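You operate a simulated robot arm through the tools that you are given. There is no shell and no other tool.

Carry out the task below with a simulated robot arm. There is one attempt and no reset: what you move stays moved.

## Task
Reset the amplifier that the sequencer names under Last fault.
Fine: level to 0, switch off, switch on, level up to 4, so that it shows Run; trip nothing new; other rack controls stay.
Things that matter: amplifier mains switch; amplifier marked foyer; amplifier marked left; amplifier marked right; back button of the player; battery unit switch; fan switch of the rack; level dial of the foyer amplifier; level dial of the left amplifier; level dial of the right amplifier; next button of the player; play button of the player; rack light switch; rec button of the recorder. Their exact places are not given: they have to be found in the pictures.

It is judged by the outcome, as a careful person would: the job done as asked, and still so three seconds after it is handed in. It fails if anything else is knocked over, pushed out of place, dropped, spilled or broken.

## Robot
A 7-joint arm with a two-finger parallel gripper on a trunk, on a base that moves. Base frame: it is fixed to the floor where the robot stands at the start and does not move with it; the origin is under the middle of the robot, x ahead of it, y to its left, z up. Units: mm, degrees, N and s.
With the tool pointing down near the work surface it reaches from about 100 to 860 mm from the robot's upright axis, wherever it stands. Its first joint turns from -166.0 to 166.0 degrees. Places, roughly: amplifier mains switch [2500, -3000, 400]; amplifier marked foyer [2200, -3400, 500]; amplifier marked left [2200, -3400, 600]; amplifier marked right [2200, -3400, 500]; back button of the player [2400, -3000, 900]; battery unit switch [1900, -3300, 200]; fan switch of the rack [1900, -3300, 100]; level dial of the foyer amplifier [2000, -3300, 400]; level dial of the left amplifier [2000, -3300, 600]; level dial of the right amplifier [2000, -3300, 500]; next button of the player [2500, -3000, 900]; play button of the player [2500, -2900, 900]; rack light switch [2400, -3000, 500]; rec button of the recorder [2500, -2900, 600]; red switch of the sequencer [2400, -3000, 300]; source dial of the recorder [2400, -3000, 600]; speed dial of the fan unit [2000, -3300, 100]; stop button of the player [2500, -3000, 900]; stop button of the recorder [2500, -3000, 600]; switch of the foyer amplifier [1900, -3300, 500]; switch of the left amplifier [1900, -3300, 600]; switch of the right amplifier [1900, -3300, 500]; test button of the battery unit [2000, -3300, 200]. Payload 3.43 kg.
The tool frame sits at the grasp point between the pads (the TCP): z along the fingers, y along the line on which they close. The tips reach 30 mm beyond it. The gripper opens to 94 mm. The fingers are 28 mm wide and 10 mm thick; the gripper's body (50 by 96 mm) begins 55 mm behind the TCP.
Orientation is that of the tool frame in the base frame, as a unit quaternion [w, x, y, z]. With the fingers straight down and closing along the base's y, the tool's x points along the base's -x, its y along +y and its z along -z.

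## Interface
- The arm moves only by the tool send_rows. Its argument "moves" is a list of rows, each an object of numbers (a shift or turn left out is 0, a gripper value left out holds the last): "rx", "ry", "rz": the turn, a rotation vector about the base's x, y, z in degrees; "dx", "dy", "dz": the shift along the base's x, y, z in mm; "claw": the opening in per cent of the stroke, from 0 (shut) to 100 (fully open). In form: [{"rx": .., "ry": .., "rz": .., "dx": .., "dy": .., "dz": .., "claw": ..}, ...]. A call has 1 to 20 rows; each row is the pose to reach, as a shift and turn from the pose commanded when the call began. A row lasts 0.2 s, in which the tool goes at most 50 mm and 8.6 degrees; a call with a longer step from one row to the next is refused whole, and so is a gripper value outside its range. A pose out of reach is approached as far as the arm can. The call stops where the force on the tool passes 90 N (or 10 N more than at its start, if that is more) or the arm is blocked; 0.2 s more then pass. The fingers move at their own pace (about 45 mm/s each) and stop on an object; they squeeze with about 32 N. The grip force told is the motor's: it shows also when the fingers shut on nothing. Time passes only in rows, and 0.2 s behind the last, so rows that repeat a pose let the fingers close. The reply holds the time, the measured pose of the TCP, the force on the tool along the base axes, the opening and the grip force, in the units named above and with some noise, with the torque about the TCP (base axes, N m) and any sound that the robot's microphone picked up.
- Cameras (640 x 400 px; columns grow to the right, rows downward): "scene" is now at [503.5, 198.3, 1415.5]; the picture's right is [-0.03, -1.00, 0.00], its down [-0.85, 0.02, -0.52] and it looks along [0.52, -0.01, -0.85] (base axes); focal length 216 px, centre (320, 200). "wrist" rides on the gripper at [76, 14, -103] in the tool frame; the picture's right is [-0.18, 0.98, 0.00], its down [-0.75, -0.14, -0.64] and it looks along [-0.63, -0.12, 0.77] (tool axes); focal length 243 px, centre (320, 200).
- camera(camera): a new picture of that camera. No time passes.
- raise_lower(by): slides the trunk up (or, below 0, down) by that many mm; the arm and the scene camera ride with it, the base frame stays. It gives what a move gives, with no picture.
- roll_base(legs): drives the robot by 1 to 6 legs, each [ahead, left, turn to the left] in mm, mm and degrees, along the robot's own axes; the way and the turn of a leg run together, so that a leg with both is an arc; at most 1500 mm and 180 degrees a leg. The arm and the cameras ride along, it lands a little off, and it stops where it bumps. It gives what a move gives.
- pan_tilt(pan, tilt): turns the head with the scene camera to pan (to the left, within 103 degrees either way) and tilt (down, from -29 to 69), counted from straight ahead of the robot. It gives what a move gives.
- probe_pixels(camera, pixels): there is no depth. For up to 12 entries [column, row, z] of the newest picture of that camera ("zoom" is the newest enlarged one), the place [x, y] in the base frame at which the ray of that pixel passes the height z, good to about 2 mm, but the place of the scene camera against the robot may be out by one fixed shift of up to 12 mm in any direction. No time passes.
- enlarge(camera, box): a new picture of the part [left, top, right, bottom] of that camera's present view, enlarged. No time passes.
- finish_job(): hands the job in; it is judged then, once.

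Unless the task says otherwise, let go and move clear before handing in.

The tools are called after "Call:" as a command line: name --argument value ..., lists and objects as JSON in quotes. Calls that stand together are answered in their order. send_rows: Moves the arm, as the interface text tells. Its arguments: {"type":"object","properties":{"moves":{"type":"array","items":{"type":"object","properties":{"rx":{"type":"number"},"ry":{"type":"number"},"rz":{"type":"number"},"dx":{"type":"number"},"dy":{"type":"number"},"dz":{"type":"number"},"claw":{"type":"number"}}}}},"required":["moves"]} The other tools are called the same way: raise_lower (by) moves the trunk up or down; roll_base (legs) drives the base; pan_tilt (pan, tilt) turns the head that bears the scene camera; camera (camera) takes a picture; probe_pixels (camera, pixels) gives the place at which the rays of pixels pass given heights; enlarge (camera, box) takes an enlarged picture of a part of a camera's view; finish_job () hands the job in.

At the start:

```text
t: 0.0
tcp_pos: [647.0, 99.0, 761.3]
ee_rot: [0.0, 0.0, 1.0, -0.001]
ft_force: [0.5, 0.4, -0.2]
moment: [0.03, -0.05, 0.04]
width: 94.1
finger_force: 0.0
trunk travel left (down, up): [-500.0, 110.0]
robot x, y, heading: [-1.1, -1.0, 0.1]
head pan, tilt (commanded): [-1.6, 58.7]
```

scene: 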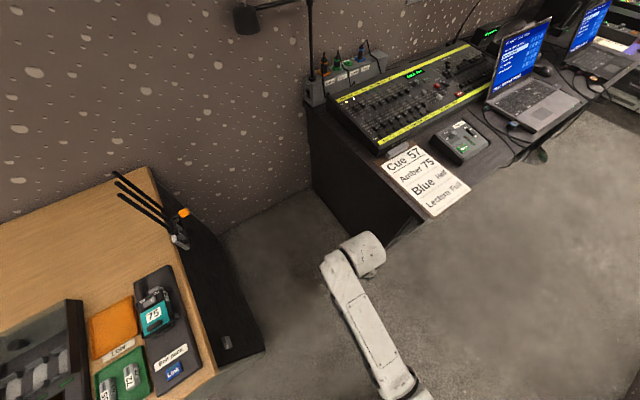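
wrist: 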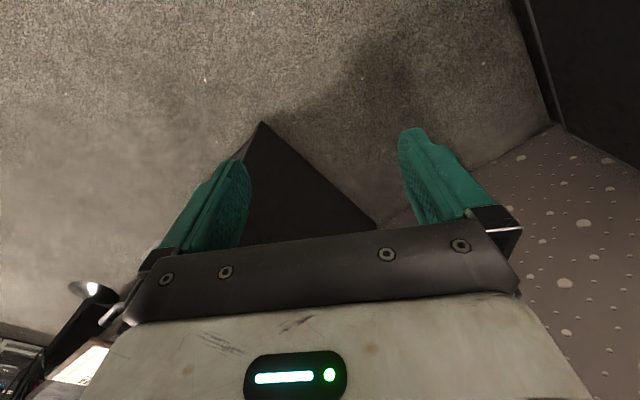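

The scene picture shows desks ahead and to the right; the rack must be far to the right, near [2200, -3400]. I'll turn the head to the right to see it.

Call:
pan_tilt --pan -57 --tilt 20

Call:
camera --camera "scene"

```text
t: 1.2
tcp_pos: [647.5, 99.9, 761.1]
ee_rot: [-0.001, 0.0, 1.0, 0.0]
ft_force: [0.1, 0.2, 0.5]
moment: [-0.02, -0.04, -0.01]
width: 93.8
finger_force: 0.2
trunk travel left (down, up): [-500.0, 110.0]
robot x, y, heading: [-2.7, 1.9, -0.0]
head pan, tilt (commanded): [-57.0, 20.0]
```

```text
taken
```

scene: 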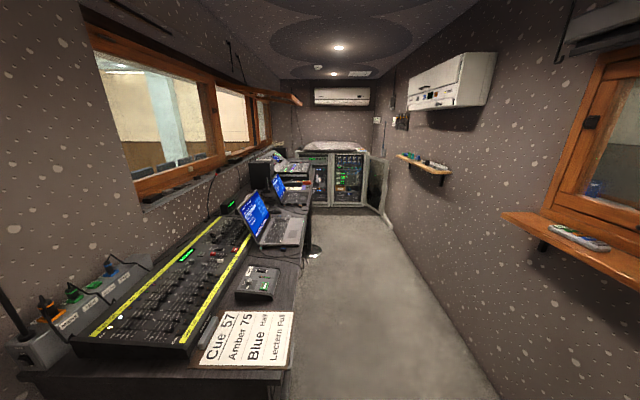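

The rack is at the end of the room, around columns 305–370, rows 150–205. I'll zoom on it and on the path.

Call:
enlarge --camera "scene" --box '[260, 130, 420, 230]'

Call:
probe_pixels --camera "scene" --pixels '[[304, 206, 0], [365, 206, 0], [392, 228, 0], [313, 250, 0], [288, 380, 0], [495, 395, 0], [345, 145, 1000], [290, 330, 700]]'

```text
4.00 times, centred on (340, 180) of scene
```

zoom: 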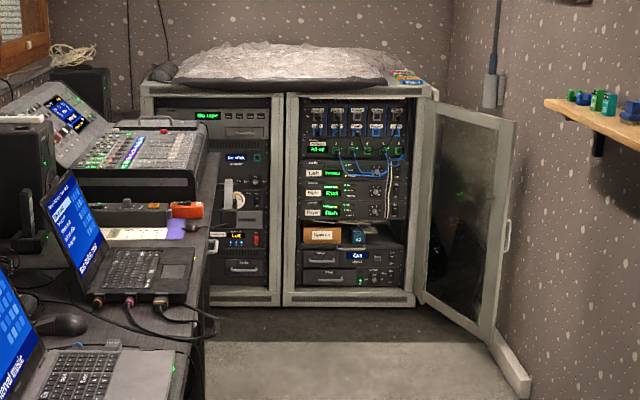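

```text
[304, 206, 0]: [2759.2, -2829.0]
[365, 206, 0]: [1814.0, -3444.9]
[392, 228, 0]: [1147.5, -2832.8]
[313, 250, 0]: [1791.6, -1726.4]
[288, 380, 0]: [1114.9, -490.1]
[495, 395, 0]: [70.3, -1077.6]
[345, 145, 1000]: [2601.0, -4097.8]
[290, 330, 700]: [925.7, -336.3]
```

The rack faces back along a heading of about -57°, and the aisle is about 1.1 m wide with the robot near its middle. I'll turn right 57° and look along the aisle.

Call:
roll_base --legs '[[0, 0, -57]]'

Call:
pan_tilt --pan 0 --tilt 30

Call:
camera --camera "scene"

```text
t: 4.2
tcp_pos: [423.2, -501.1, 761.1]
ee_rot: [0.001, 0.489, 0.872, 0.0]
ft_force: [-0.2, -0.4, 0.5]
moment: [-0.03, -0.03, 0.01]
width: 94.2
finger_force: 0.0
trunk travel left (down, up): [-500.0, 110.0]
robot x, y, heading: [-0.6, 1.1, -58.3]
head pan, tilt (commanded): [-57.0, 20.0]
```

```text
t: 5.5
tcp_pos: [422.1, -500.4, 762.0]
ee_rot: [0.0, 0.489, 0.872, 0.0]
ft_force: [0.4, 0.2, -0.2]
moment: [-0.03, 0.01, -0.01]
width: 94.0
finger_force: 0.1
trunk travel left (down, up): [-500.0, 110.0]
robot x, y, heading: [-0.0, -3.8, -58.6]
head pan, tilt (commanded): [0.0, 30.0]
```

```text
taken
```

scene: 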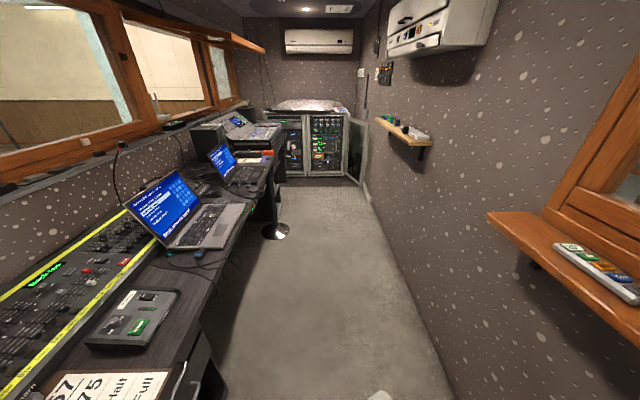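

The aisle is clear apart from a shiny round thing near (275, 231). I'll zoom there and on the rack, and probe the aisle's edges.

Call:
enlarge --camera "scene" --box '[200, 90, 440, 240]'

Call:
probe_pixels --camera "scene" --pixels '[[275, 232, 0], [215, 390, 0], [270, 205, 0], [385, 230, 0], [450, 390, 0], [285, 186, 0], [345, 176, 0], [381, 395, 0], [362, 185, 0], [372, 205, 0], [410, 145, 1000], [500, 225, 1000]]'

```text
2.67 times, centred on (320, 165) of scene
```

zoom: 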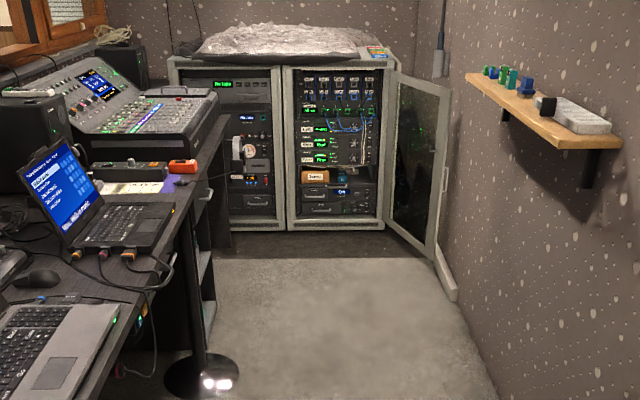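

```text
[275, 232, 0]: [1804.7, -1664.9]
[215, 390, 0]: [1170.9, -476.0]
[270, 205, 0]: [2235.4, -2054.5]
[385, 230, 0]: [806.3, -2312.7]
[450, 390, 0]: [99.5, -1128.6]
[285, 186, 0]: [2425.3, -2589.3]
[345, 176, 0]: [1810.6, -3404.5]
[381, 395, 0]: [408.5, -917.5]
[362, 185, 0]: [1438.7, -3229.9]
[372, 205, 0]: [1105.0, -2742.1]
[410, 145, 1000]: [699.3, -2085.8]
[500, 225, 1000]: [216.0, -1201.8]
```

The stand's foot on the floor is at v≈600 mm left of the robot's track, so there is room. I'll drive 1500 mm ahead with a slight turn left and look again.

Call:
roll_base --legs '[[1400, 0, 1.5]]'

Call:
camera --camera "scene"

```text
t: 12.4
tcp_pos: [1147.6, -1684.6, 762.1]
ee_rot: [0.0, 0.49, 0.872, 0.0]
ft_force: [-0.7, 0.1, 1.1]
moment: [0.0, -0.02, 0.02]
width: 94.0
finger_force: 0.1
trunk travel left (down, up): [-500.0, 110.0]
robot x, y, heading: [722.4, -1183.6, -58.7]
head pan, tilt (commanded): [0.0, 30.0]
```

```text
taken
```

scene: 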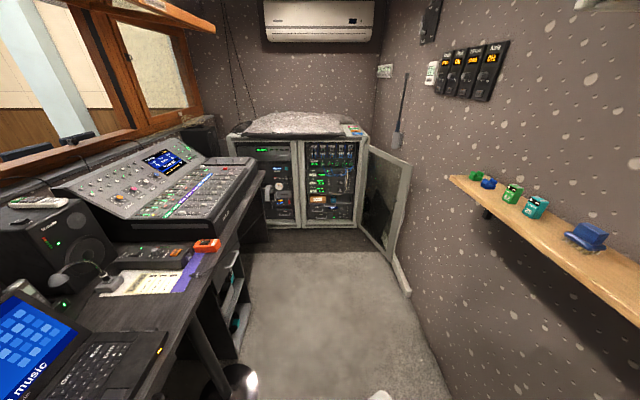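

The rack is now closer; the open door's far end is near (390, 260). I'll probe the geometry and zoom on the rack.

Call:
enlarge --camera "scene" --box '[220, 110, 420, 235]'

Call:
probe_pixels --camera "scene" --pixels '[[388, 262, 0], [360, 228, 0], [266, 228, 0], [302, 228, 0], [245, 340, 0], [410, 295, 0], [450, 395, 0], [245, 385, 0], [460, 180, 1100], [600, 290, 1100], [250, 250, 700]]'

```text
3.20 times, centred on (320, 172) of scene
```

zoom: 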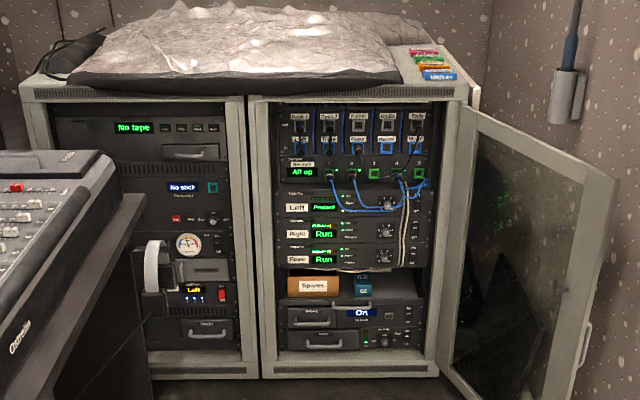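

```text
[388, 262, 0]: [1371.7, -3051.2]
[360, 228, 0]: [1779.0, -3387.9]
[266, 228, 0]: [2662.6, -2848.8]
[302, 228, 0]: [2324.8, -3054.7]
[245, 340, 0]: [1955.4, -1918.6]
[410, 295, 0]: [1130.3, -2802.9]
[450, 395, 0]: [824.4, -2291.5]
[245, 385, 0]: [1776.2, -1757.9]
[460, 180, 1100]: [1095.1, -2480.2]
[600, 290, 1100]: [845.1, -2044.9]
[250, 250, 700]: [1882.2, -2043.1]
```

The zoom shows amps Left ("Protect"), Right ("Run"), Foyer ("Run") and an orange sequencer display at about (193, 290) that seems to read "Left". I'll drive closer to read it properly.

Call:
roll_base --legs '[[1000, 0, 1.5]]'

Call:
camera --camera "scene"

Call:
camera --camera "wrist"

```text
t: 17.5
tcp_pos: [1653.5, -2517.5, 761.0]
ee_rot: [0.0, 0.489, 0.872, 0.0]
ft_force: [0.0, -0.5, -0.6]
moment: [-0.02, -0.01, 0.01]
width: 94.2
finger_force: 0.0
trunk travel left (down, up): [-500.0, 110.0]
robot x, y, heading: [1228.6, -2015.1, -58.5]
head pan, tilt (commanded): [0.0, 30.0]
```

```text
taken
```

scene: 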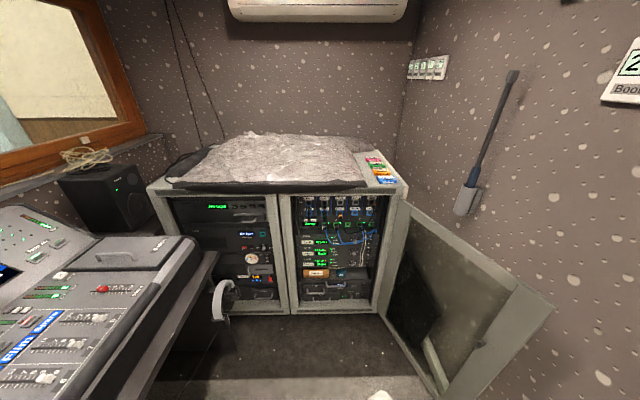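

```text
taken
```

wrist: 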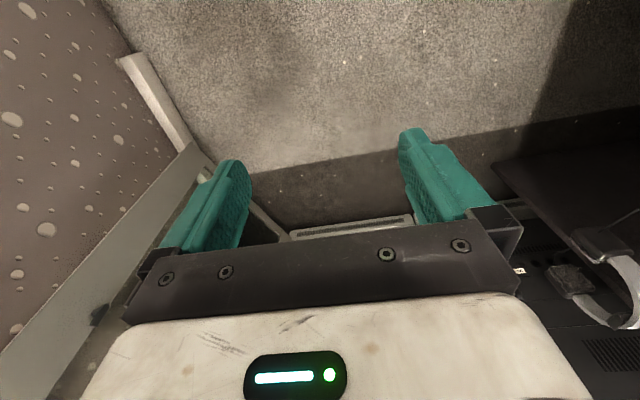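

The rack is now well in view (columns 165–400, rows 190–310). I'll enlarge the left bay's lower part and the right bay.

Call:
enlarge --camera "scene" --box '[200, 240, 296, 300]'

Call:
enlarge --camera "scene" --box '[292, 190, 388, 250]'

Call:
enlarge --camera "scene" --box '[292, 230, 388, 290]'

```text
6.67 times, centred on (248, 270) of scene
```

zoom: 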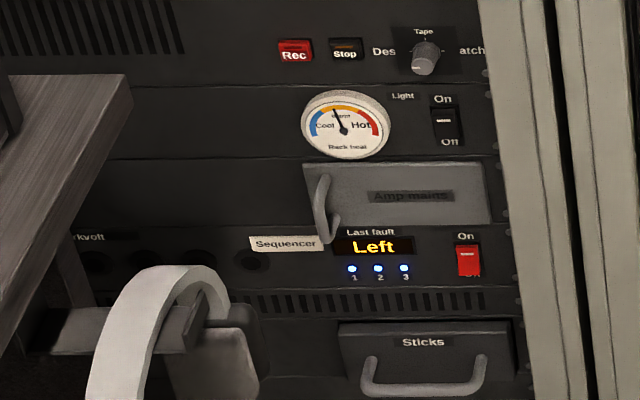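

```text
6.67 times, centred on (340, 220) of scene
```

zoom: 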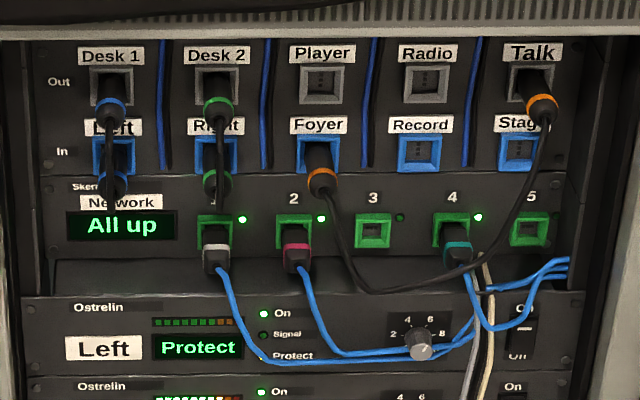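

```text
6.67 times, centred on (340, 260) of scene
```

zoom: 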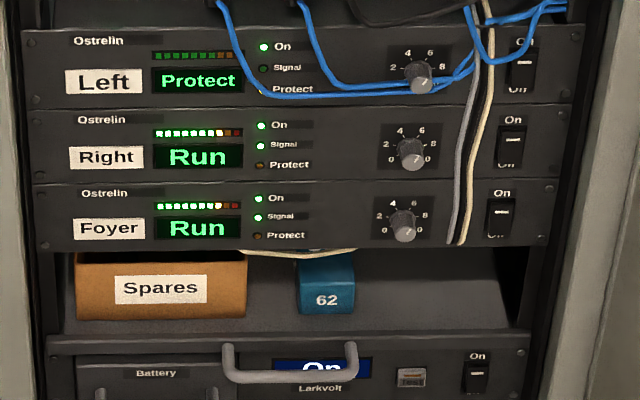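

"Last fault" reads "Left" and the left amplifier shows Protect; blue cables hang by its dial at scene (352, 241). I'll measure the rack's face direction using its bottom edge and the top frame.

Call:
enlarge --camera "scene" --box '[200, 180, 410, 320]'

```text
2.86 times, centred on (305, 250) of scene
```

zoom: 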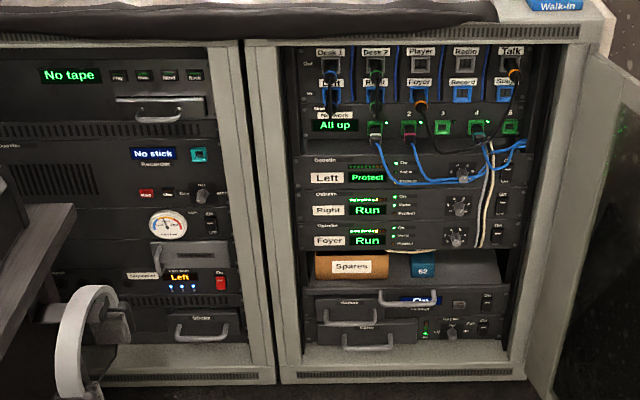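

Call:
probe_pixels --camera "zoom" --pixels '[[281, 384, 0], [525, 380, 0], [276, 384, 0], [107, 385, 0], [247, 40, 850], [583, 40, 850], [463, 172, 600], [501, 170, 600], [460, 206, 530], [497, 205, 530]]'

```text
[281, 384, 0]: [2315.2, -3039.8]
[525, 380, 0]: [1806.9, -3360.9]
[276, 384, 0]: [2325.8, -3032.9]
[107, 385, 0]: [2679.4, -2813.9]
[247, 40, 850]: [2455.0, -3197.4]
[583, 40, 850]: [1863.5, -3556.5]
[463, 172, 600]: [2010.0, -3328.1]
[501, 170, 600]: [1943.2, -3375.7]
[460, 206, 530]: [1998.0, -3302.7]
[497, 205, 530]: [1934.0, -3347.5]
```

The rack's face normal is at about -58.2°, nearly the robot's heading; dial and switch of the Left amp are around v≈-45 and -127 mm in an aisle frame. Before going closer I'll look down at the floor clearances and the headphone hung at the left.

Call:
pan_tilt --pan 0 --tilt 60

Call:
camera --camera "scene"

```text
t: 18.4
tcp_pos: [1653.0, -2516.0, 761.5]
ee_rot: [0.0, 0.49, 0.872, 0.0]
ft_force: [-0.3, -0.6, 0.2]
moment: [-0.03, 0.01, -0.02]
width: 94.0
finger_force: 0.1
trunk travel left (down, up): [-500.0, 110.0]
robot x, y, heading: [1233.4, -2015.8, -58.8]
head pan, tilt (commanded): [0.0, 60.0]
```

```text
taken
```

scene: 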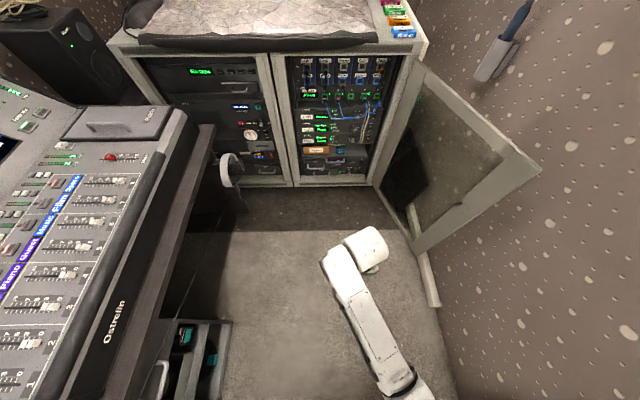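

The arm, door (near corner around (413, 253)) and desk edge (around (200, 180)–(130, 400)) are visible. I'll probe those for clearances.

Call:
probe_pixels --camera "scene" --pixels '[[416, 252, 0], [538, 172, 850], [412, 70, 850], [213, 128, 750], [150, 320, 700], [228, 186, 400], [234, 320, 100], [220, 398, 100], [375, 185, 0], [450, 395, 0], [238, 165, 500], [440, 305, 0]]'

Call:
enlarge --camera "scene" --box '[120, 100, 360, 250]'

```text
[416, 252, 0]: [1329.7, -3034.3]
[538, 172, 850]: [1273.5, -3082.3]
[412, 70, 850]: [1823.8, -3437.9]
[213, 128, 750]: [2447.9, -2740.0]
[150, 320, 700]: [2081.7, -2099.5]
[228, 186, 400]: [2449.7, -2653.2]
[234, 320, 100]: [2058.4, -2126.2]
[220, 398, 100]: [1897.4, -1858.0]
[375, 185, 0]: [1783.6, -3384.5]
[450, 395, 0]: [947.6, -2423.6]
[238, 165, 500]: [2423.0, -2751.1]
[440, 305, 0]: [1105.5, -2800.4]
```

```text
2.67 times, centred on (240, 175) of scene
```

zoom: 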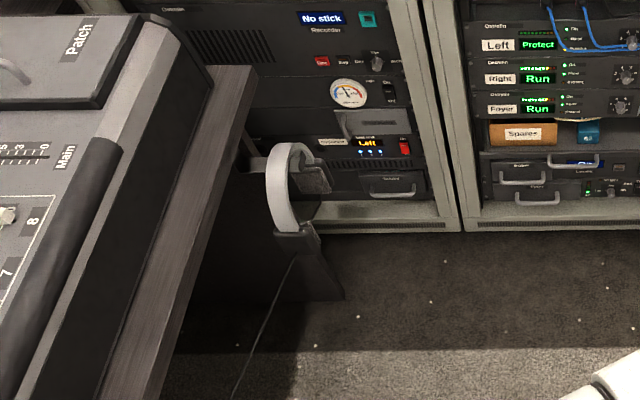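

Headphones and desk edge lie at v>600 mm left and the door's corner at v≈-470, so there's room. I'll now pitch the tool to horizontal, facing the rack, before driving on.

Call:
send_rows --moves '[{"rx": -6.97, "ry": -4.28}, {"rx": -13.95, "ry": -8.55}, {"rx": -20.92, "ry": -12.83}, {"rx": -27.9, "ry": -17.1}, {"rx": -34.87, "ry": -21.38}, {"rx": -41.85, "ry": -25.65}, {"rx": -48.82, "ry": -29.93}, {"rx": -55.8, "ry": -34.2}, {"rx": -62.77, "ry": -38.48}, {"rx": -69.75, "ry": -42.75}, {"rx": -76.72, "ry": -47.03}, {"rx": -76.72, "ry": -47.03}]'

Call:
camera --camera "scene"

Call:
camera --camera "wrist"

```text
t: 21.1
tcp_pos: [1653.7, -2517.3, 761.8]
ee_rot: [0.617, 0.346, 0.616, -0.346]
ft_force: [0.2, -0.1, -0.3]
moment: [0.03, -0.01, -0.01]
width: 94.2
finger_force: 0.1
trunk travel left (down, up): [-500.0, 110.0]
robot x, y, heading: [1230.0, -2018.1, -58.7]
head pan, tilt (commanded): [0.0, 60.0]
```

```text
taken
```

scene: 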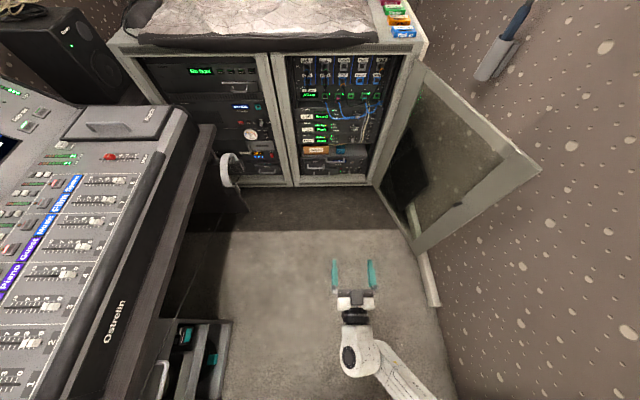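

```text
taken
```

wrist: 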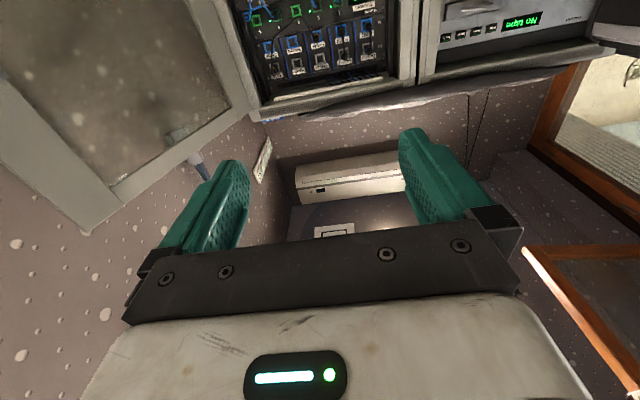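

The tool is now level and pointing at the rack. I'll drive 600 mm ahead (tips stop about 160 mm short of the rack's frame), keeping left of the open door.

Call:
roll_base --legs '[[580, 15, 0.5]]'

Call:
camera --camera "scene"

Call:
camera --camera "wrist"

```text
t: 24.4
tcp_pos: [1979.5, -3010.2, 761.9]
ee_rot: [0.618, 0.344, 0.618, -0.343]
ft_force: [-0.6, 0.2, 0.5]
moment: [0.0, -0.01, 0.01]
width: 94.0
finger_force: 0.2
trunk travel left (down, up): [-500.0, 110.0]
robot x, y, heading: [1550.3, -2514.1, -58.4]
head pan, tilt (commanded): [0.0, 60.0]
```

```text
taken
```

scene: 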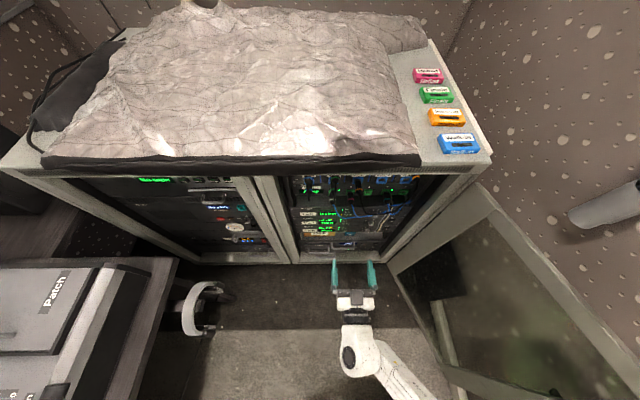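

```text
taken
```

wrist: 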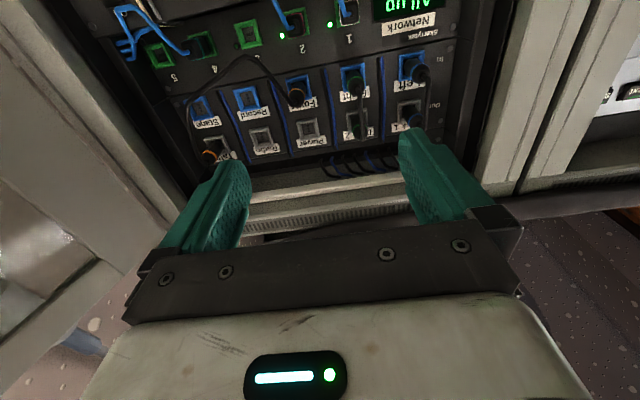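

The scene camera is now too high to see the amps, and the wrist view (upside down) shows the patch panel and network ports. I'll lower the trunk so the tool comes to amp height and tilt the head up.

Call:
raise_lower --by -230

Call:
pan_tilt --pan -12 --tilt 40

Call:
camera --camera "scene"

Call:
camera --camera "wrist"

```text
t: 26.8
tcp_pos: [1978.7, -3010.0, 530.7]
ee_rot: [0.618, 0.344, 0.618, -0.343]
ft_force: [0.1, -0.1, 0.2]
moment: [-0.02, -0.05, -0.01]
width: 94.1
finger_force: 0.1
trunk travel left (down, up): [-270.0, 340.0]
robot x, y, heading: [1551.9, -2512.2, -58.0]
head pan, tilt (commanded): [0.0, 60.0]
```

```text
t: 27.6
tcp_pos: [1979.9, -3009.3, 530.4]
ee_rot: [0.618, 0.344, 0.618, -0.343]
ft_force: [-0.4, -0.2, 1.1]
moment: [-0.03, -0.04, 0.02]
width: 94.2
finger_force: 0.1
trunk travel left (down, up): [-270.0, 340.0]
robot x, y, heading: [1551.7, -2515.9, -58.3]
head pan, tilt (commanded): [-12.0, 40.0]
```

```text
taken
```

scene: 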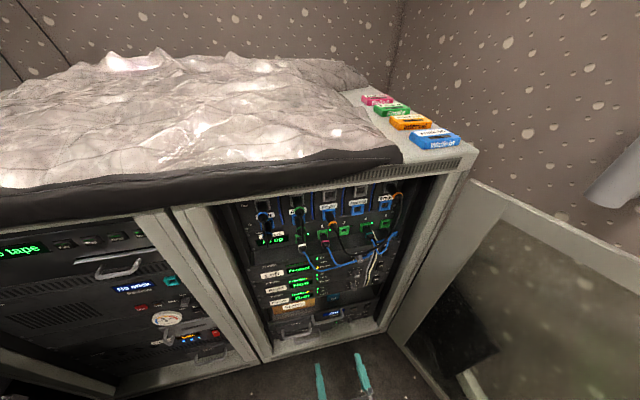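

```text
taken
```

wrist: 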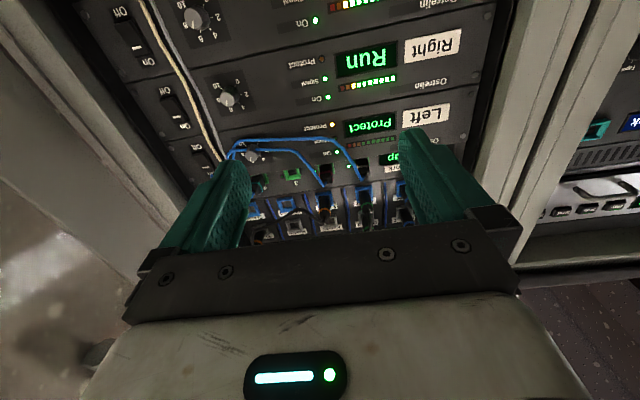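

The wrist view (upside down) shows the Right amp's dial and switch clearly and the Left amp's dial near (252, 155) with blue cables in front of it. I'll enlarge that.

Call:
enlarge --camera "wrist" --box '[120, 60, 360, 210]'

Call:
enlarge --camera "scene" --box '[240, 230, 400, 330]'

```text
2.67 times, centred on (240, 135) of wrist
```

zoom: 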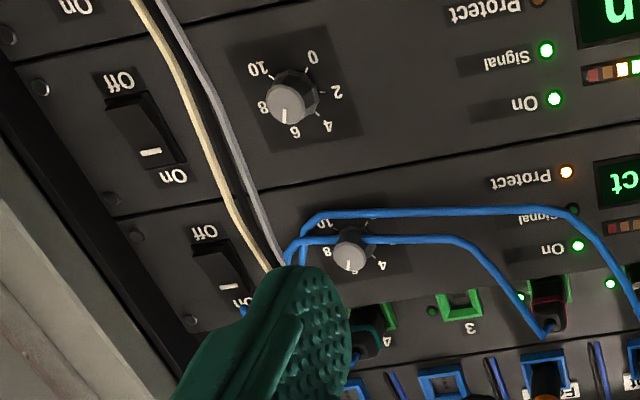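

```text
4.00 times, centred on (320, 280) of scene
```

zoom: 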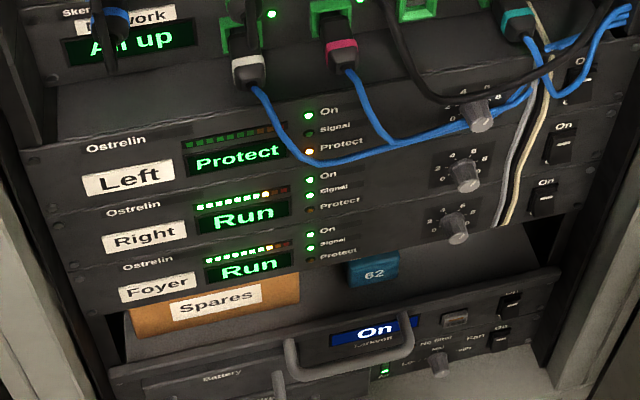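

The Left dial's pointer looks to be at about 6, with two blue cables running just behind or below its knob. I'll move the tool sideways and up to stand squarely before that dial, still outside the rack, for a better look.

Call:
send_rows --moves '[{"dx": -27.6, "dy": -17.1, "dz": 21}, {"dx": -55.2, "dy": -34.2, "dz": 42}, {"dx": -82.8, "dy": -51.4, "dz": 63}, {"dx": -110.5, "dy": -68.5, "dz": 85}, {"dx": -110.5, "dy": -68.5, "dz": 85}]'

Call:
camera --camera "wrist"

Call:
enlarge --camera "wrist" --box '[220, 40, 420, 165]'

```text
t: 28.9
tcp_pos: [1869.4, -3080.8, 617.5]
ee_rot: [0.618, 0.344, 0.618, -0.343]
ft_force: [-0.6, -0.8, 0.0]
moment: [0.02, -0.03, -0.03]
width: 94.0
finger_force: 0.1
trunk travel left (down, up): [-270.0, 340.0]
robot x, y, heading: [1553.9, -2510.0, -58.2]
head pan, tilt (commanded): [-12.0, 40.0]
```

```text
taken
```

wrist: 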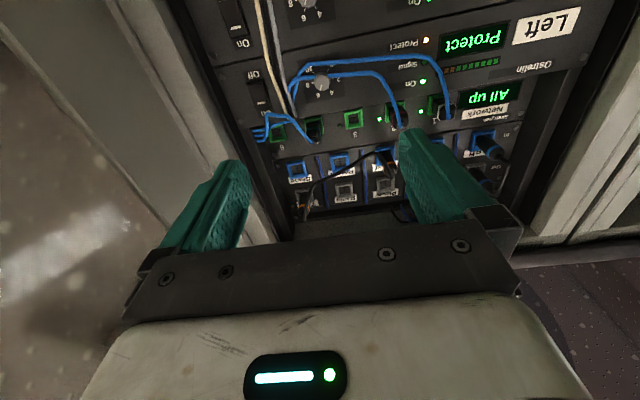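

```text
3.20 times, centred on (320, 102) of wrist
```

zoom: 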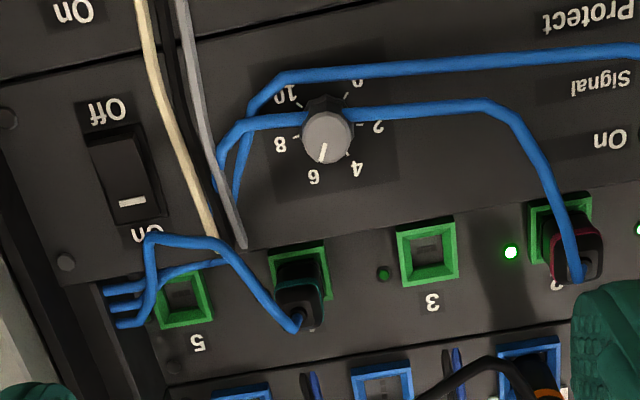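

The knob is squarely ahead (zoom (327, 135)), about 20 mm across, pointer at 6, and the blue cable seems to run behind its cap. I'll zoom tighter in both cameras to judge the cable's depth.

Call:
enlarge --camera "wrist" --box '[280, 60, 360, 110]'

Call:
enlarge --camera "scene" --box '[330, 235, 394, 275]'

```text
8.00 times, centred on (320, 85) of wrist
```

zoom: 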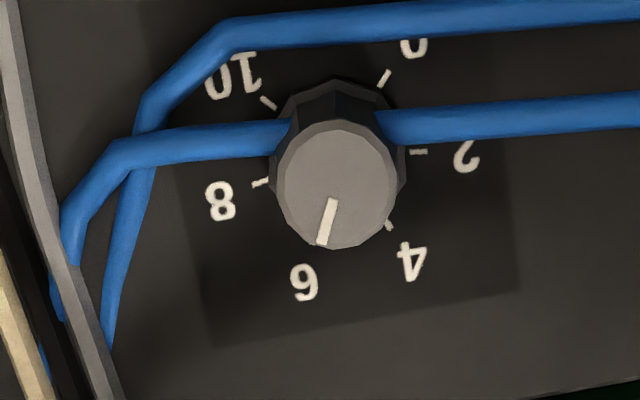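

```text
10.00 times, centred on (362, 255) of scene
```

zoom: 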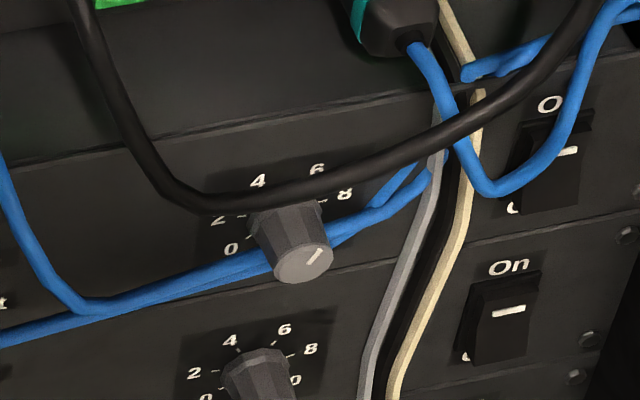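

The 8x zoom shows pointer at 6 and a blue cable that meets the knob's lower side; a black patch cable hangs above. I'll lower the tool and go 100 mm nearer (still outside the frame) to triangulate how far the cables stand out.

Call:
send_rows --moves '[{"dx": 13, "dy": -21, "dz": -29}, {"dx": 26, "dy": -42, "dz": -58}, {"dx": 39, "dy": -63, "dz": -87}, {"dx": 52.7, "dy": -85, "dz": -100}, {"dx": 52.7, "dy": -85, "dz": -100}]'

Call:
camera --camera "wrist"

Call:
enlarge --camera "wrist" --box '[200, 80, 440, 230]'

Call:
enlarge --camera "wrist" --box '[272, 125, 352, 175]'

```text
t: 30.1
tcp_pos: [1922.5, -3163.7, 514.8]
ee_rot: [0.618, 0.345, 0.617, -0.343]
ft_force: [-1.4, 0.4, -0.3]
moment: [-0.03, 0.04, 0.01]
width: 93.9
finger_force: 0.1
trunk travel left (down, up): [-270.0, 340.0]
robot x, y, heading: [1554.5, -2512.2, -58.4]
head pan, tilt (commanded): [-12.0, 40.0]
```

```text
taken
```

wrist: 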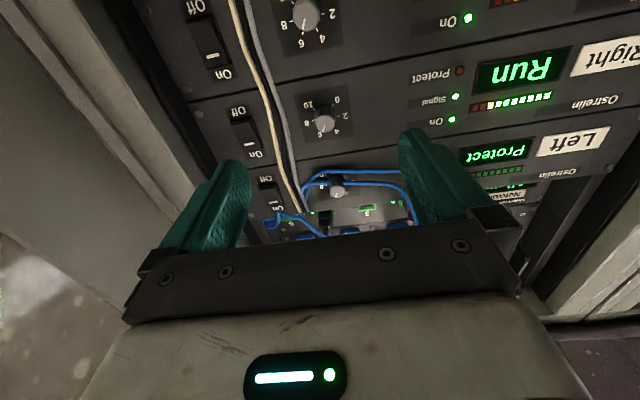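

```text
2.67 times, centred on (320, 155) of wrist
```

zoom: 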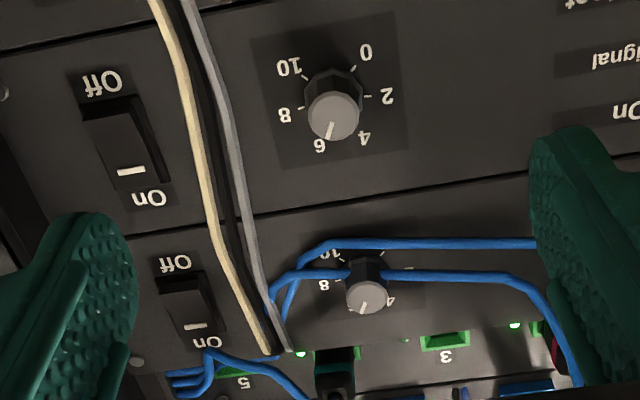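

```text
8.00 times, centred on (312, 150) of wrist
```

zoom: 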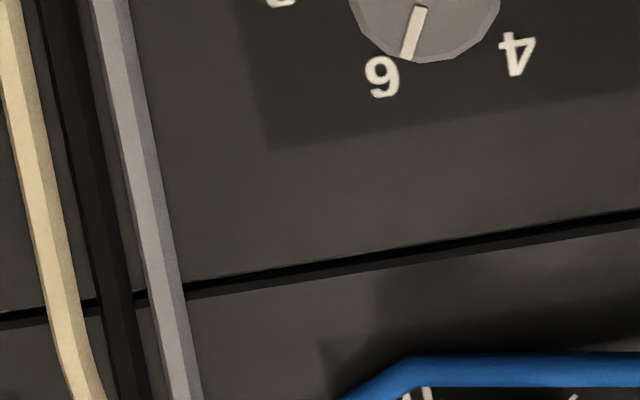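

Call:
enlarge --camera "wrist" --box '[298, 160, 378, 210]'

Call:
camera --camera "scene"

```text
8.00 times, centred on (338, 185) of wrist
```

zoom: 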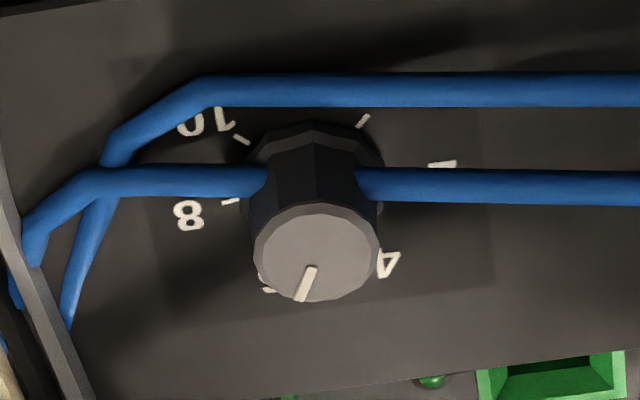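

```text
taken
```

scene: 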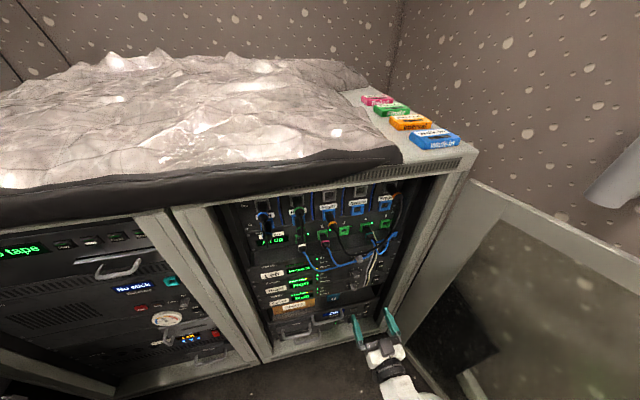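

Triangulation: cap at u≈3840–3855, z≈627; the blue cable crosses about 10 mm behind the cap and 7 mm below the axis, so only the front ~6 mm of the knob should be gripped. I'll pull back, then drive 120 mm closer so the arm isn't stretched.

Call:
send_rows --moves '[{"dx": -17.5, "dy": 28.3, "dz": 25}, {"dx": -35, "dy": 56.7, "dz": 50}, {"dx": -52.7, "dy": 85, "dz": 75}, {"dx": -68, "dy": 110, "dz": 102}, {"dx": -68, "dy": 110, "dz": 102}]'

Call:
roll_base --legs '[[120, 0, 0]]'

Call:
camera --camera "wrist"

Call:
camera --camera "scene"

```text
t: 31.2
tcp_pos: [1854.4, -3053.4, 615.8]
ee_rot: [0.618, 0.345, 0.617, -0.344]
ft_force: [-0.2, 0.0, 0.6]
moment: [0.0, -0.02, 0.02]
width: 93.9
finger_force: 0.1
trunk travel left (down, up): [-270.0, 340.0]
robot x, y, heading: [1552.9, -2511.3, -58.3]
head pan, tilt (commanded): [-12.0, 40.0]
```

```text
t: 32.5
tcp_pos: [1914.8, -3156.4, 617.2]
ee_rot: [0.618, 0.344, 0.618, -0.343]
ft_force: [0.1, -0.7, 0.2]
moment: [0.02, 0.01, -0.02]
width: 94.0
finger_force: 0.1
trunk travel left (down, up): [-270.0, 340.0]
robot x, y, heading: [1617.0, -2612.4, -58.6]
head pan, tilt (commanded): [-12.0, 40.0]
```

```text
taken
```

wrist: 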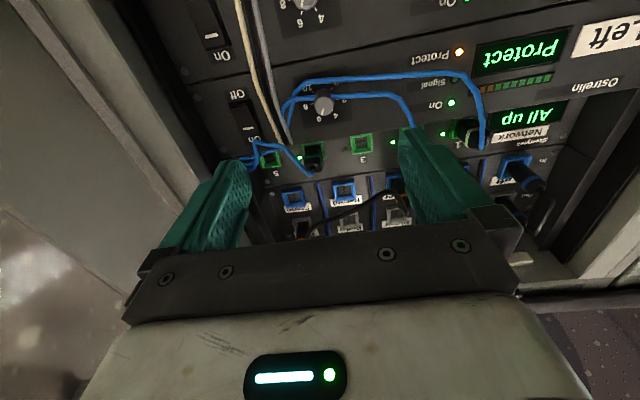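

```text
taken
```

scene: 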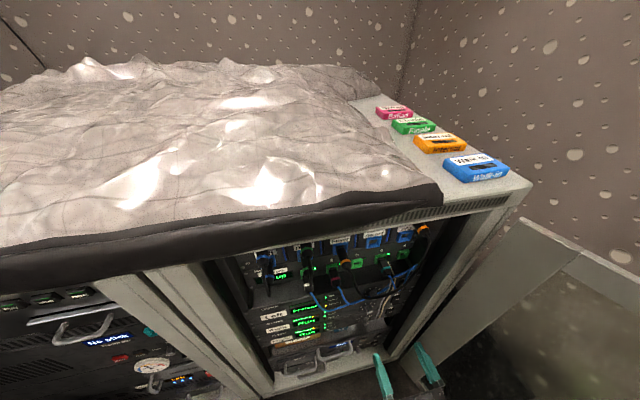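

The dial is now at about (324, 105) in the wrist view. I'll zoom for exact pixels of the cap, switch and cables.

Call:
enlarge --camera "wrist" --box '[220, 60, 380, 160]'

Call:
enlarge --camera "wrist" --box '[284, 80, 364, 130]'

Call:
enlarge --camera "wrist" --box '[280, 130, 440, 230]'

```text
4.00 times, centred on (300, 110) of wrist
```

zoom: 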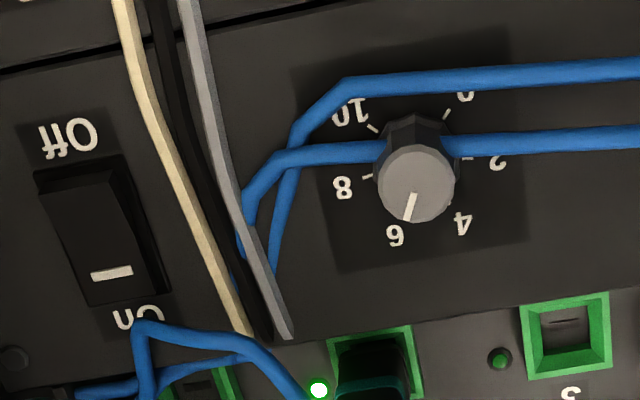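

```text
8.00 times, centred on (324, 105) of wrist
```

zoom: 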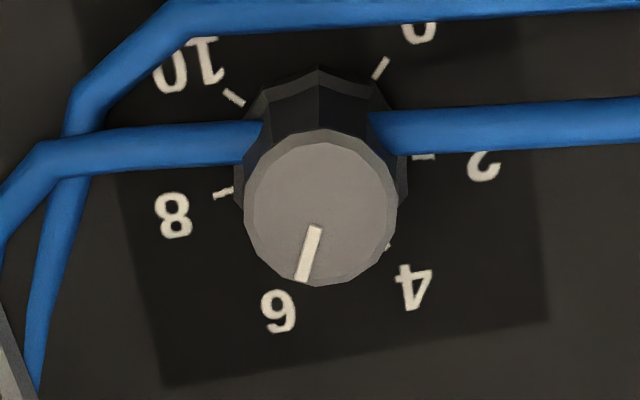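

```text
4.00 times, centred on (360, 180) of wrist
```

zoom: 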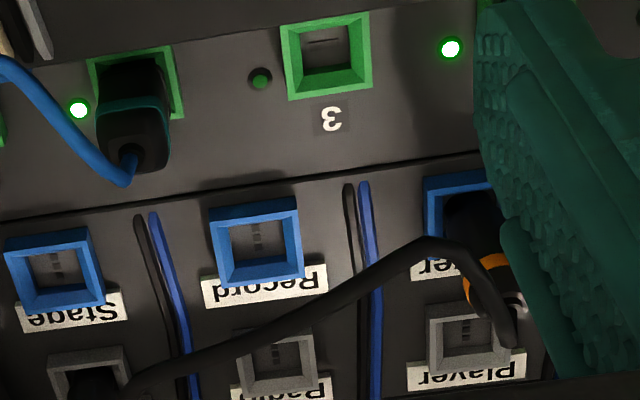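

Cap center is at (324, 106.6) in the wrist view, which places it at about u=3841, v=-34, z=627. I'll shut the fingers and move in to about 15 mm before the cap, for a gentle touch to find the depth exactly.

Call:
send_rows --moves '[{"claw": 0}, {"claw": 0}, {"claw": 0, "dx": 10, "dy": -15.7, "dz": 3}, {"claw": 0, "dx": 20, "dy": -31.3, "dz": 6}, {"claw": 0, "dx": 30, "dy": -47, "dz": 9.5}, {"claw": 0, "dx": 40, "dy": -62.7, "dz": 9.5}, {"claw": 0, "dx": 50, "dy": -78.3, "dz": 9.5}, {"claw": 0, "dx": 56, "dy": -87.7, "dz": 9.5}, {"claw": 0, "dx": 56, "dy": -87.7, "dz": 9.5}]'

Call:
camera --camera "wrist"

Call:
enlarge --camera "wrist" --box '[240, 100, 400, 200]'

```text
t: 34.5
tcp_pos: [1971.3, -3244.4, 626.4]
ee_rot: [0.618, 0.344, 0.618, -0.343]
ft_force: [-0.1, -0.1, 0.3]
moment: [-0.03, 0.0, -0.02]
width: 0.2
finger_force: 32.0
trunk travel left (down, up): [-270.0, 340.0]
robot x, y, heading: [1614.9, -2610.1, -58.5]
head pan, tilt (commanded): [-12.0, 40.0]
```

```text
taken
```

wrist: 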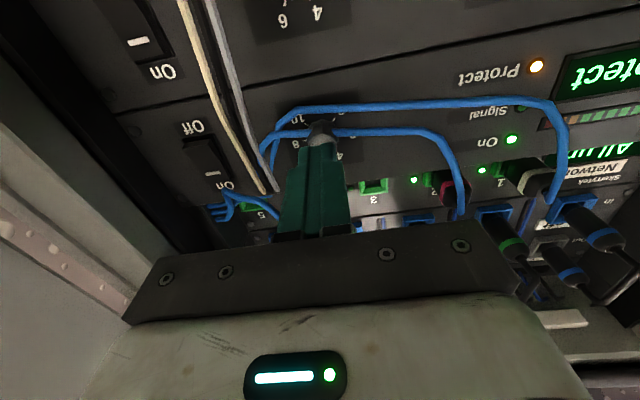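

```text
4.00 times, centred on (320, 150) of wrist
```

zoom: 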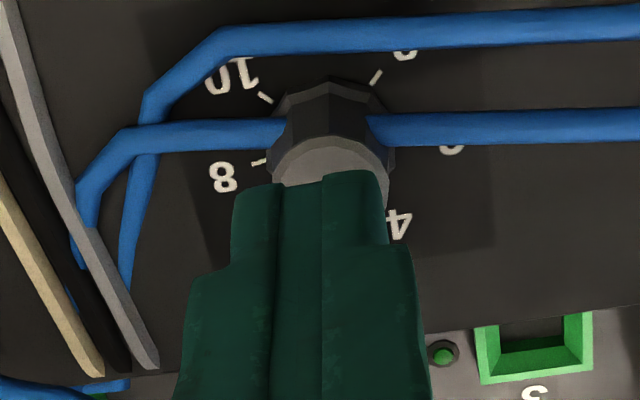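

Shut fingertips are aligned with the knob (cap center about 1.5 mm to the tool's left). I'll correct that and creep forward 8 mm, checking force.

Call:
send_rows --moves '[{"claw": 0, "dx": 1.3, "dy": 0.8}, {"claw": 0, "dx": 3.4, "dy": -2.6}, {"claw": 0, "dx": 5.5, "dy": -6.0}, {"claw": 0, "dx": 5.5, "dy": -6.0}]'

Call:
enlarge --camera "wrist" --box '[240, 100, 400, 200]'

```text
t: 35.5
tcp_pos: [1977.3, -3248.8, 626.9]
ee_rot: [0.618, 0.345, 0.617, -0.344]
ft_force: [0.3, -0.3, 0.1]
moment: [0.04, 0.02, -0.01]
width: 0.0
finger_force: 31.9
trunk travel left (down, up): [-270.0, 340.0]
robot x, y, heading: [1612.0, -2614.1, -58.3]
head pan, tilt (commanded): [-12.0, 40.0]
```

```text
4.00 times, centred on (320, 150) of wrist
```

zoom: 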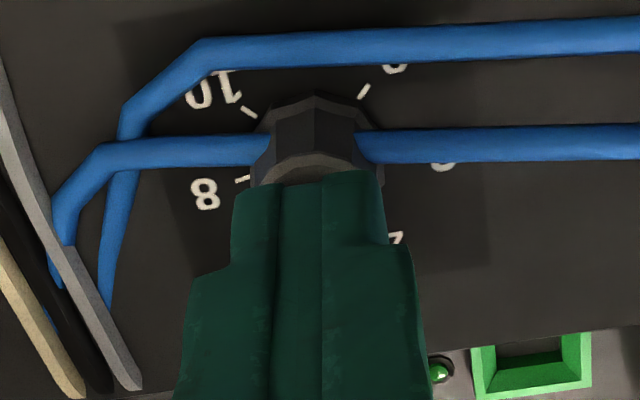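

No contact yet (force about 0). I'll creep on in 2–3 mm steps.

Call:
send_rows --moves '[{"claw": 0, "dx": 1.05, "dy": -1.7}, {"claw": 0, "dx": 1.58, "dy": -2.55}, {"claw": 0, "dx": 1.58, "dy": -2.55}]'

```text
t: 36.3
tcp_pos: [1977.4, -3252.6, 627.0]
ee_rot: [0.617, 0.345, 0.617, -0.344]
ft_force: [-0.8, -0.3, 0.2]
moment: [0.01, 0.01, -0.01]
width: 0.2
finger_force: 32.0
trunk travel left (down, up): [-270.0, 340.0]
robot x, y, heading: [1617.2, -2614.7, -58.8]
head pan, tilt (commanded): [-12.0, 40.0]
```

Call:
send_rows --moves '[{"claw": 0, "dx": 1.05, "dy": -1.7}, {"claw": 0, "dx": 1.58, "dy": -2.55}, {"claw": 0, "dx": 1.58, "dy": -2.55}]'

Call:
enlarge --camera "wrist" --box '[240, 100, 400, 200]'

```text
t: 37.1
tcp_pos: [1979.0, -3253.1, 626.5]
ee_rot: [0.618, 0.343, 0.619, -0.343]
ft_force: [-47.8, 64.2, 13.7]
moment: [-0.22, -0.1, 0.03]
width: 0.2
finger_force: 32.3
trunk travel left (down, up): [-270.0, 340.0]
robot x, y, heading: [1616.8, -2612.3, -58.3]
head pan, tilt (commanded): [-12.0, 40.0]
```

```text
4.00 times, centred on (320, 150) of wrist
```

zoom: 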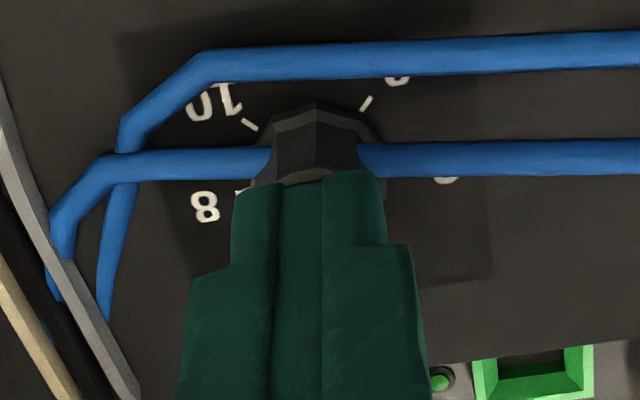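

Contact with the cap was felt: about 80 N at TCP u≈3808, so the cap face is at u≈3838. I'll back off 14 mm, open the fingers to about 34 mm, and check the view.

Call:
send_rows --moves '[{"claw": 0, "dx": -3.7, "dy": 5.95}, {"claw": 0, "dx": -7.4, "dy": 11.9}, {"claw": 36, "dx": -7.4, "dy": 11.9}, {"claw": 36, "dx": -7.4, "dy": 11.9}, {"claw": 36, "dx": -7.4, "dy": 11.9}]'

Call:
enlarge --camera "wrist" --box '[240, 100, 400, 200]'

```text
t: 38.3
tcp_pos: [1972.9, -3242.7, 627.7]
ee_rot: [0.618, 0.344, 0.618, -0.343]
ft_force: [-0.4, 0.2, -0.2]
moment: [0.02, 0.0, 0.0]
width: 34.0
finger_force: 0.1
trunk travel left (down, up): [-270.0, 340.0]
robot x, y, heading: [1616.1, -2612.9, -58.5]
head pan, tilt (commanded): [-12.0, 40.0]
```

```text
4.00 times, centred on (320, 150) of wrist
```

zoom: 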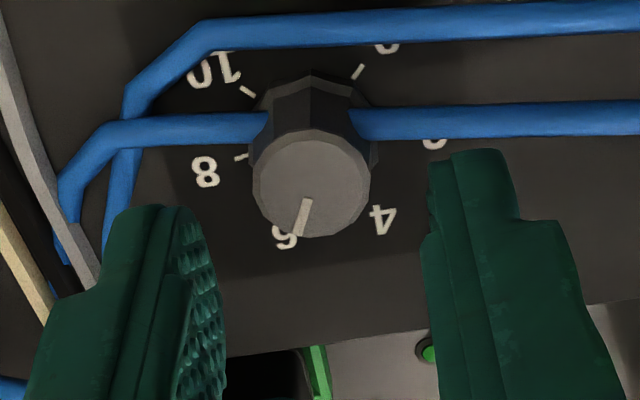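

The knob is centered between the open fingers (cap at zoom (312, 187)). I'll advance 17 mm so the tips overlap about 5.5 mm of the knob, then close.

Call:
send_rows --moves '[{"claw": 36, "dx": 3.2, "dy": -5.1}, {"claw": 36, "dx": 6.3, "dy": -10.2}, {"claw": 36, "dx": 9.0, "dy": -14.5}, {"claw": 36, "dx": 9.0, "dy": -14.5}]'

Call:
enlarge --camera "wrist" --box '[240, 100, 400, 200]'

```text
t: 39.3
tcp_pos: [1982.6, -3257.0, 626.6]
ee_rot: [0.618, 0.344, 0.618, -0.343]
ft_force: [-0.5, -0.3, 0.4]
moment: [-0.02, -0.02, 0.0]
width: 33.9
finger_force: 0.0
trunk travel left (down, up): [-270.0, 340.0]
robot x, y, heading: [1614.7, -2613.9, -58.3]
head pan, tilt (commanded): [-12.0, 40.0]
```

```text
4.00 times, centred on (320, 150) of wrist
```

zoom: 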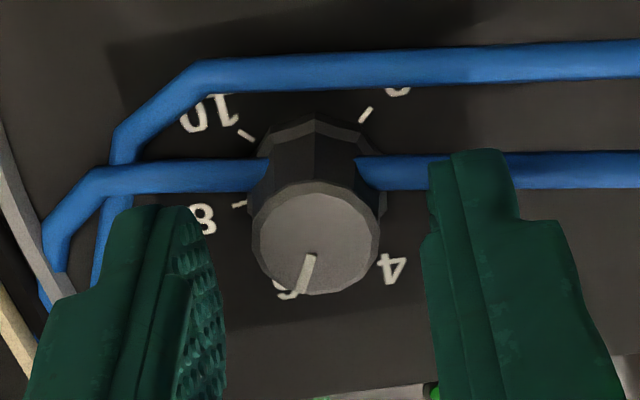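

No force, tips beside the knob's front. I'll close on the knob.

Call:
send_rows --moves '[{"claw": 0}, {"claw": 0}, {"claw": 0}, {"claw": 0}]'

Call:
enlarge --camera "wrist" --box '[240, 100, 400, 200]'

```text
t: 40.3
tcp_pos: [1981.6, -3256.0, 626.7]
ee_rot: [0.618, 0.344, 0.618, -0.343]
ft_force: [-1.0, -3.0, -0.3]
moment: [0.0, 0.0, -0.03]
width: 19.7
finger_force: 45.2
trunk travel left (down, up): [-270.0, 340.0]
robot x, y, heading: [1616.0, -2609.6, -58.5]
head pan, tilt (commanded): [-12.0, 40.0]
```

```text
4.00 times, centred on (320, 150) of wrist
```

zoom: 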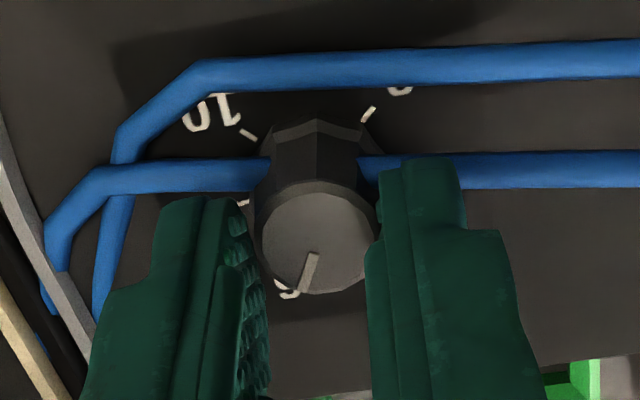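

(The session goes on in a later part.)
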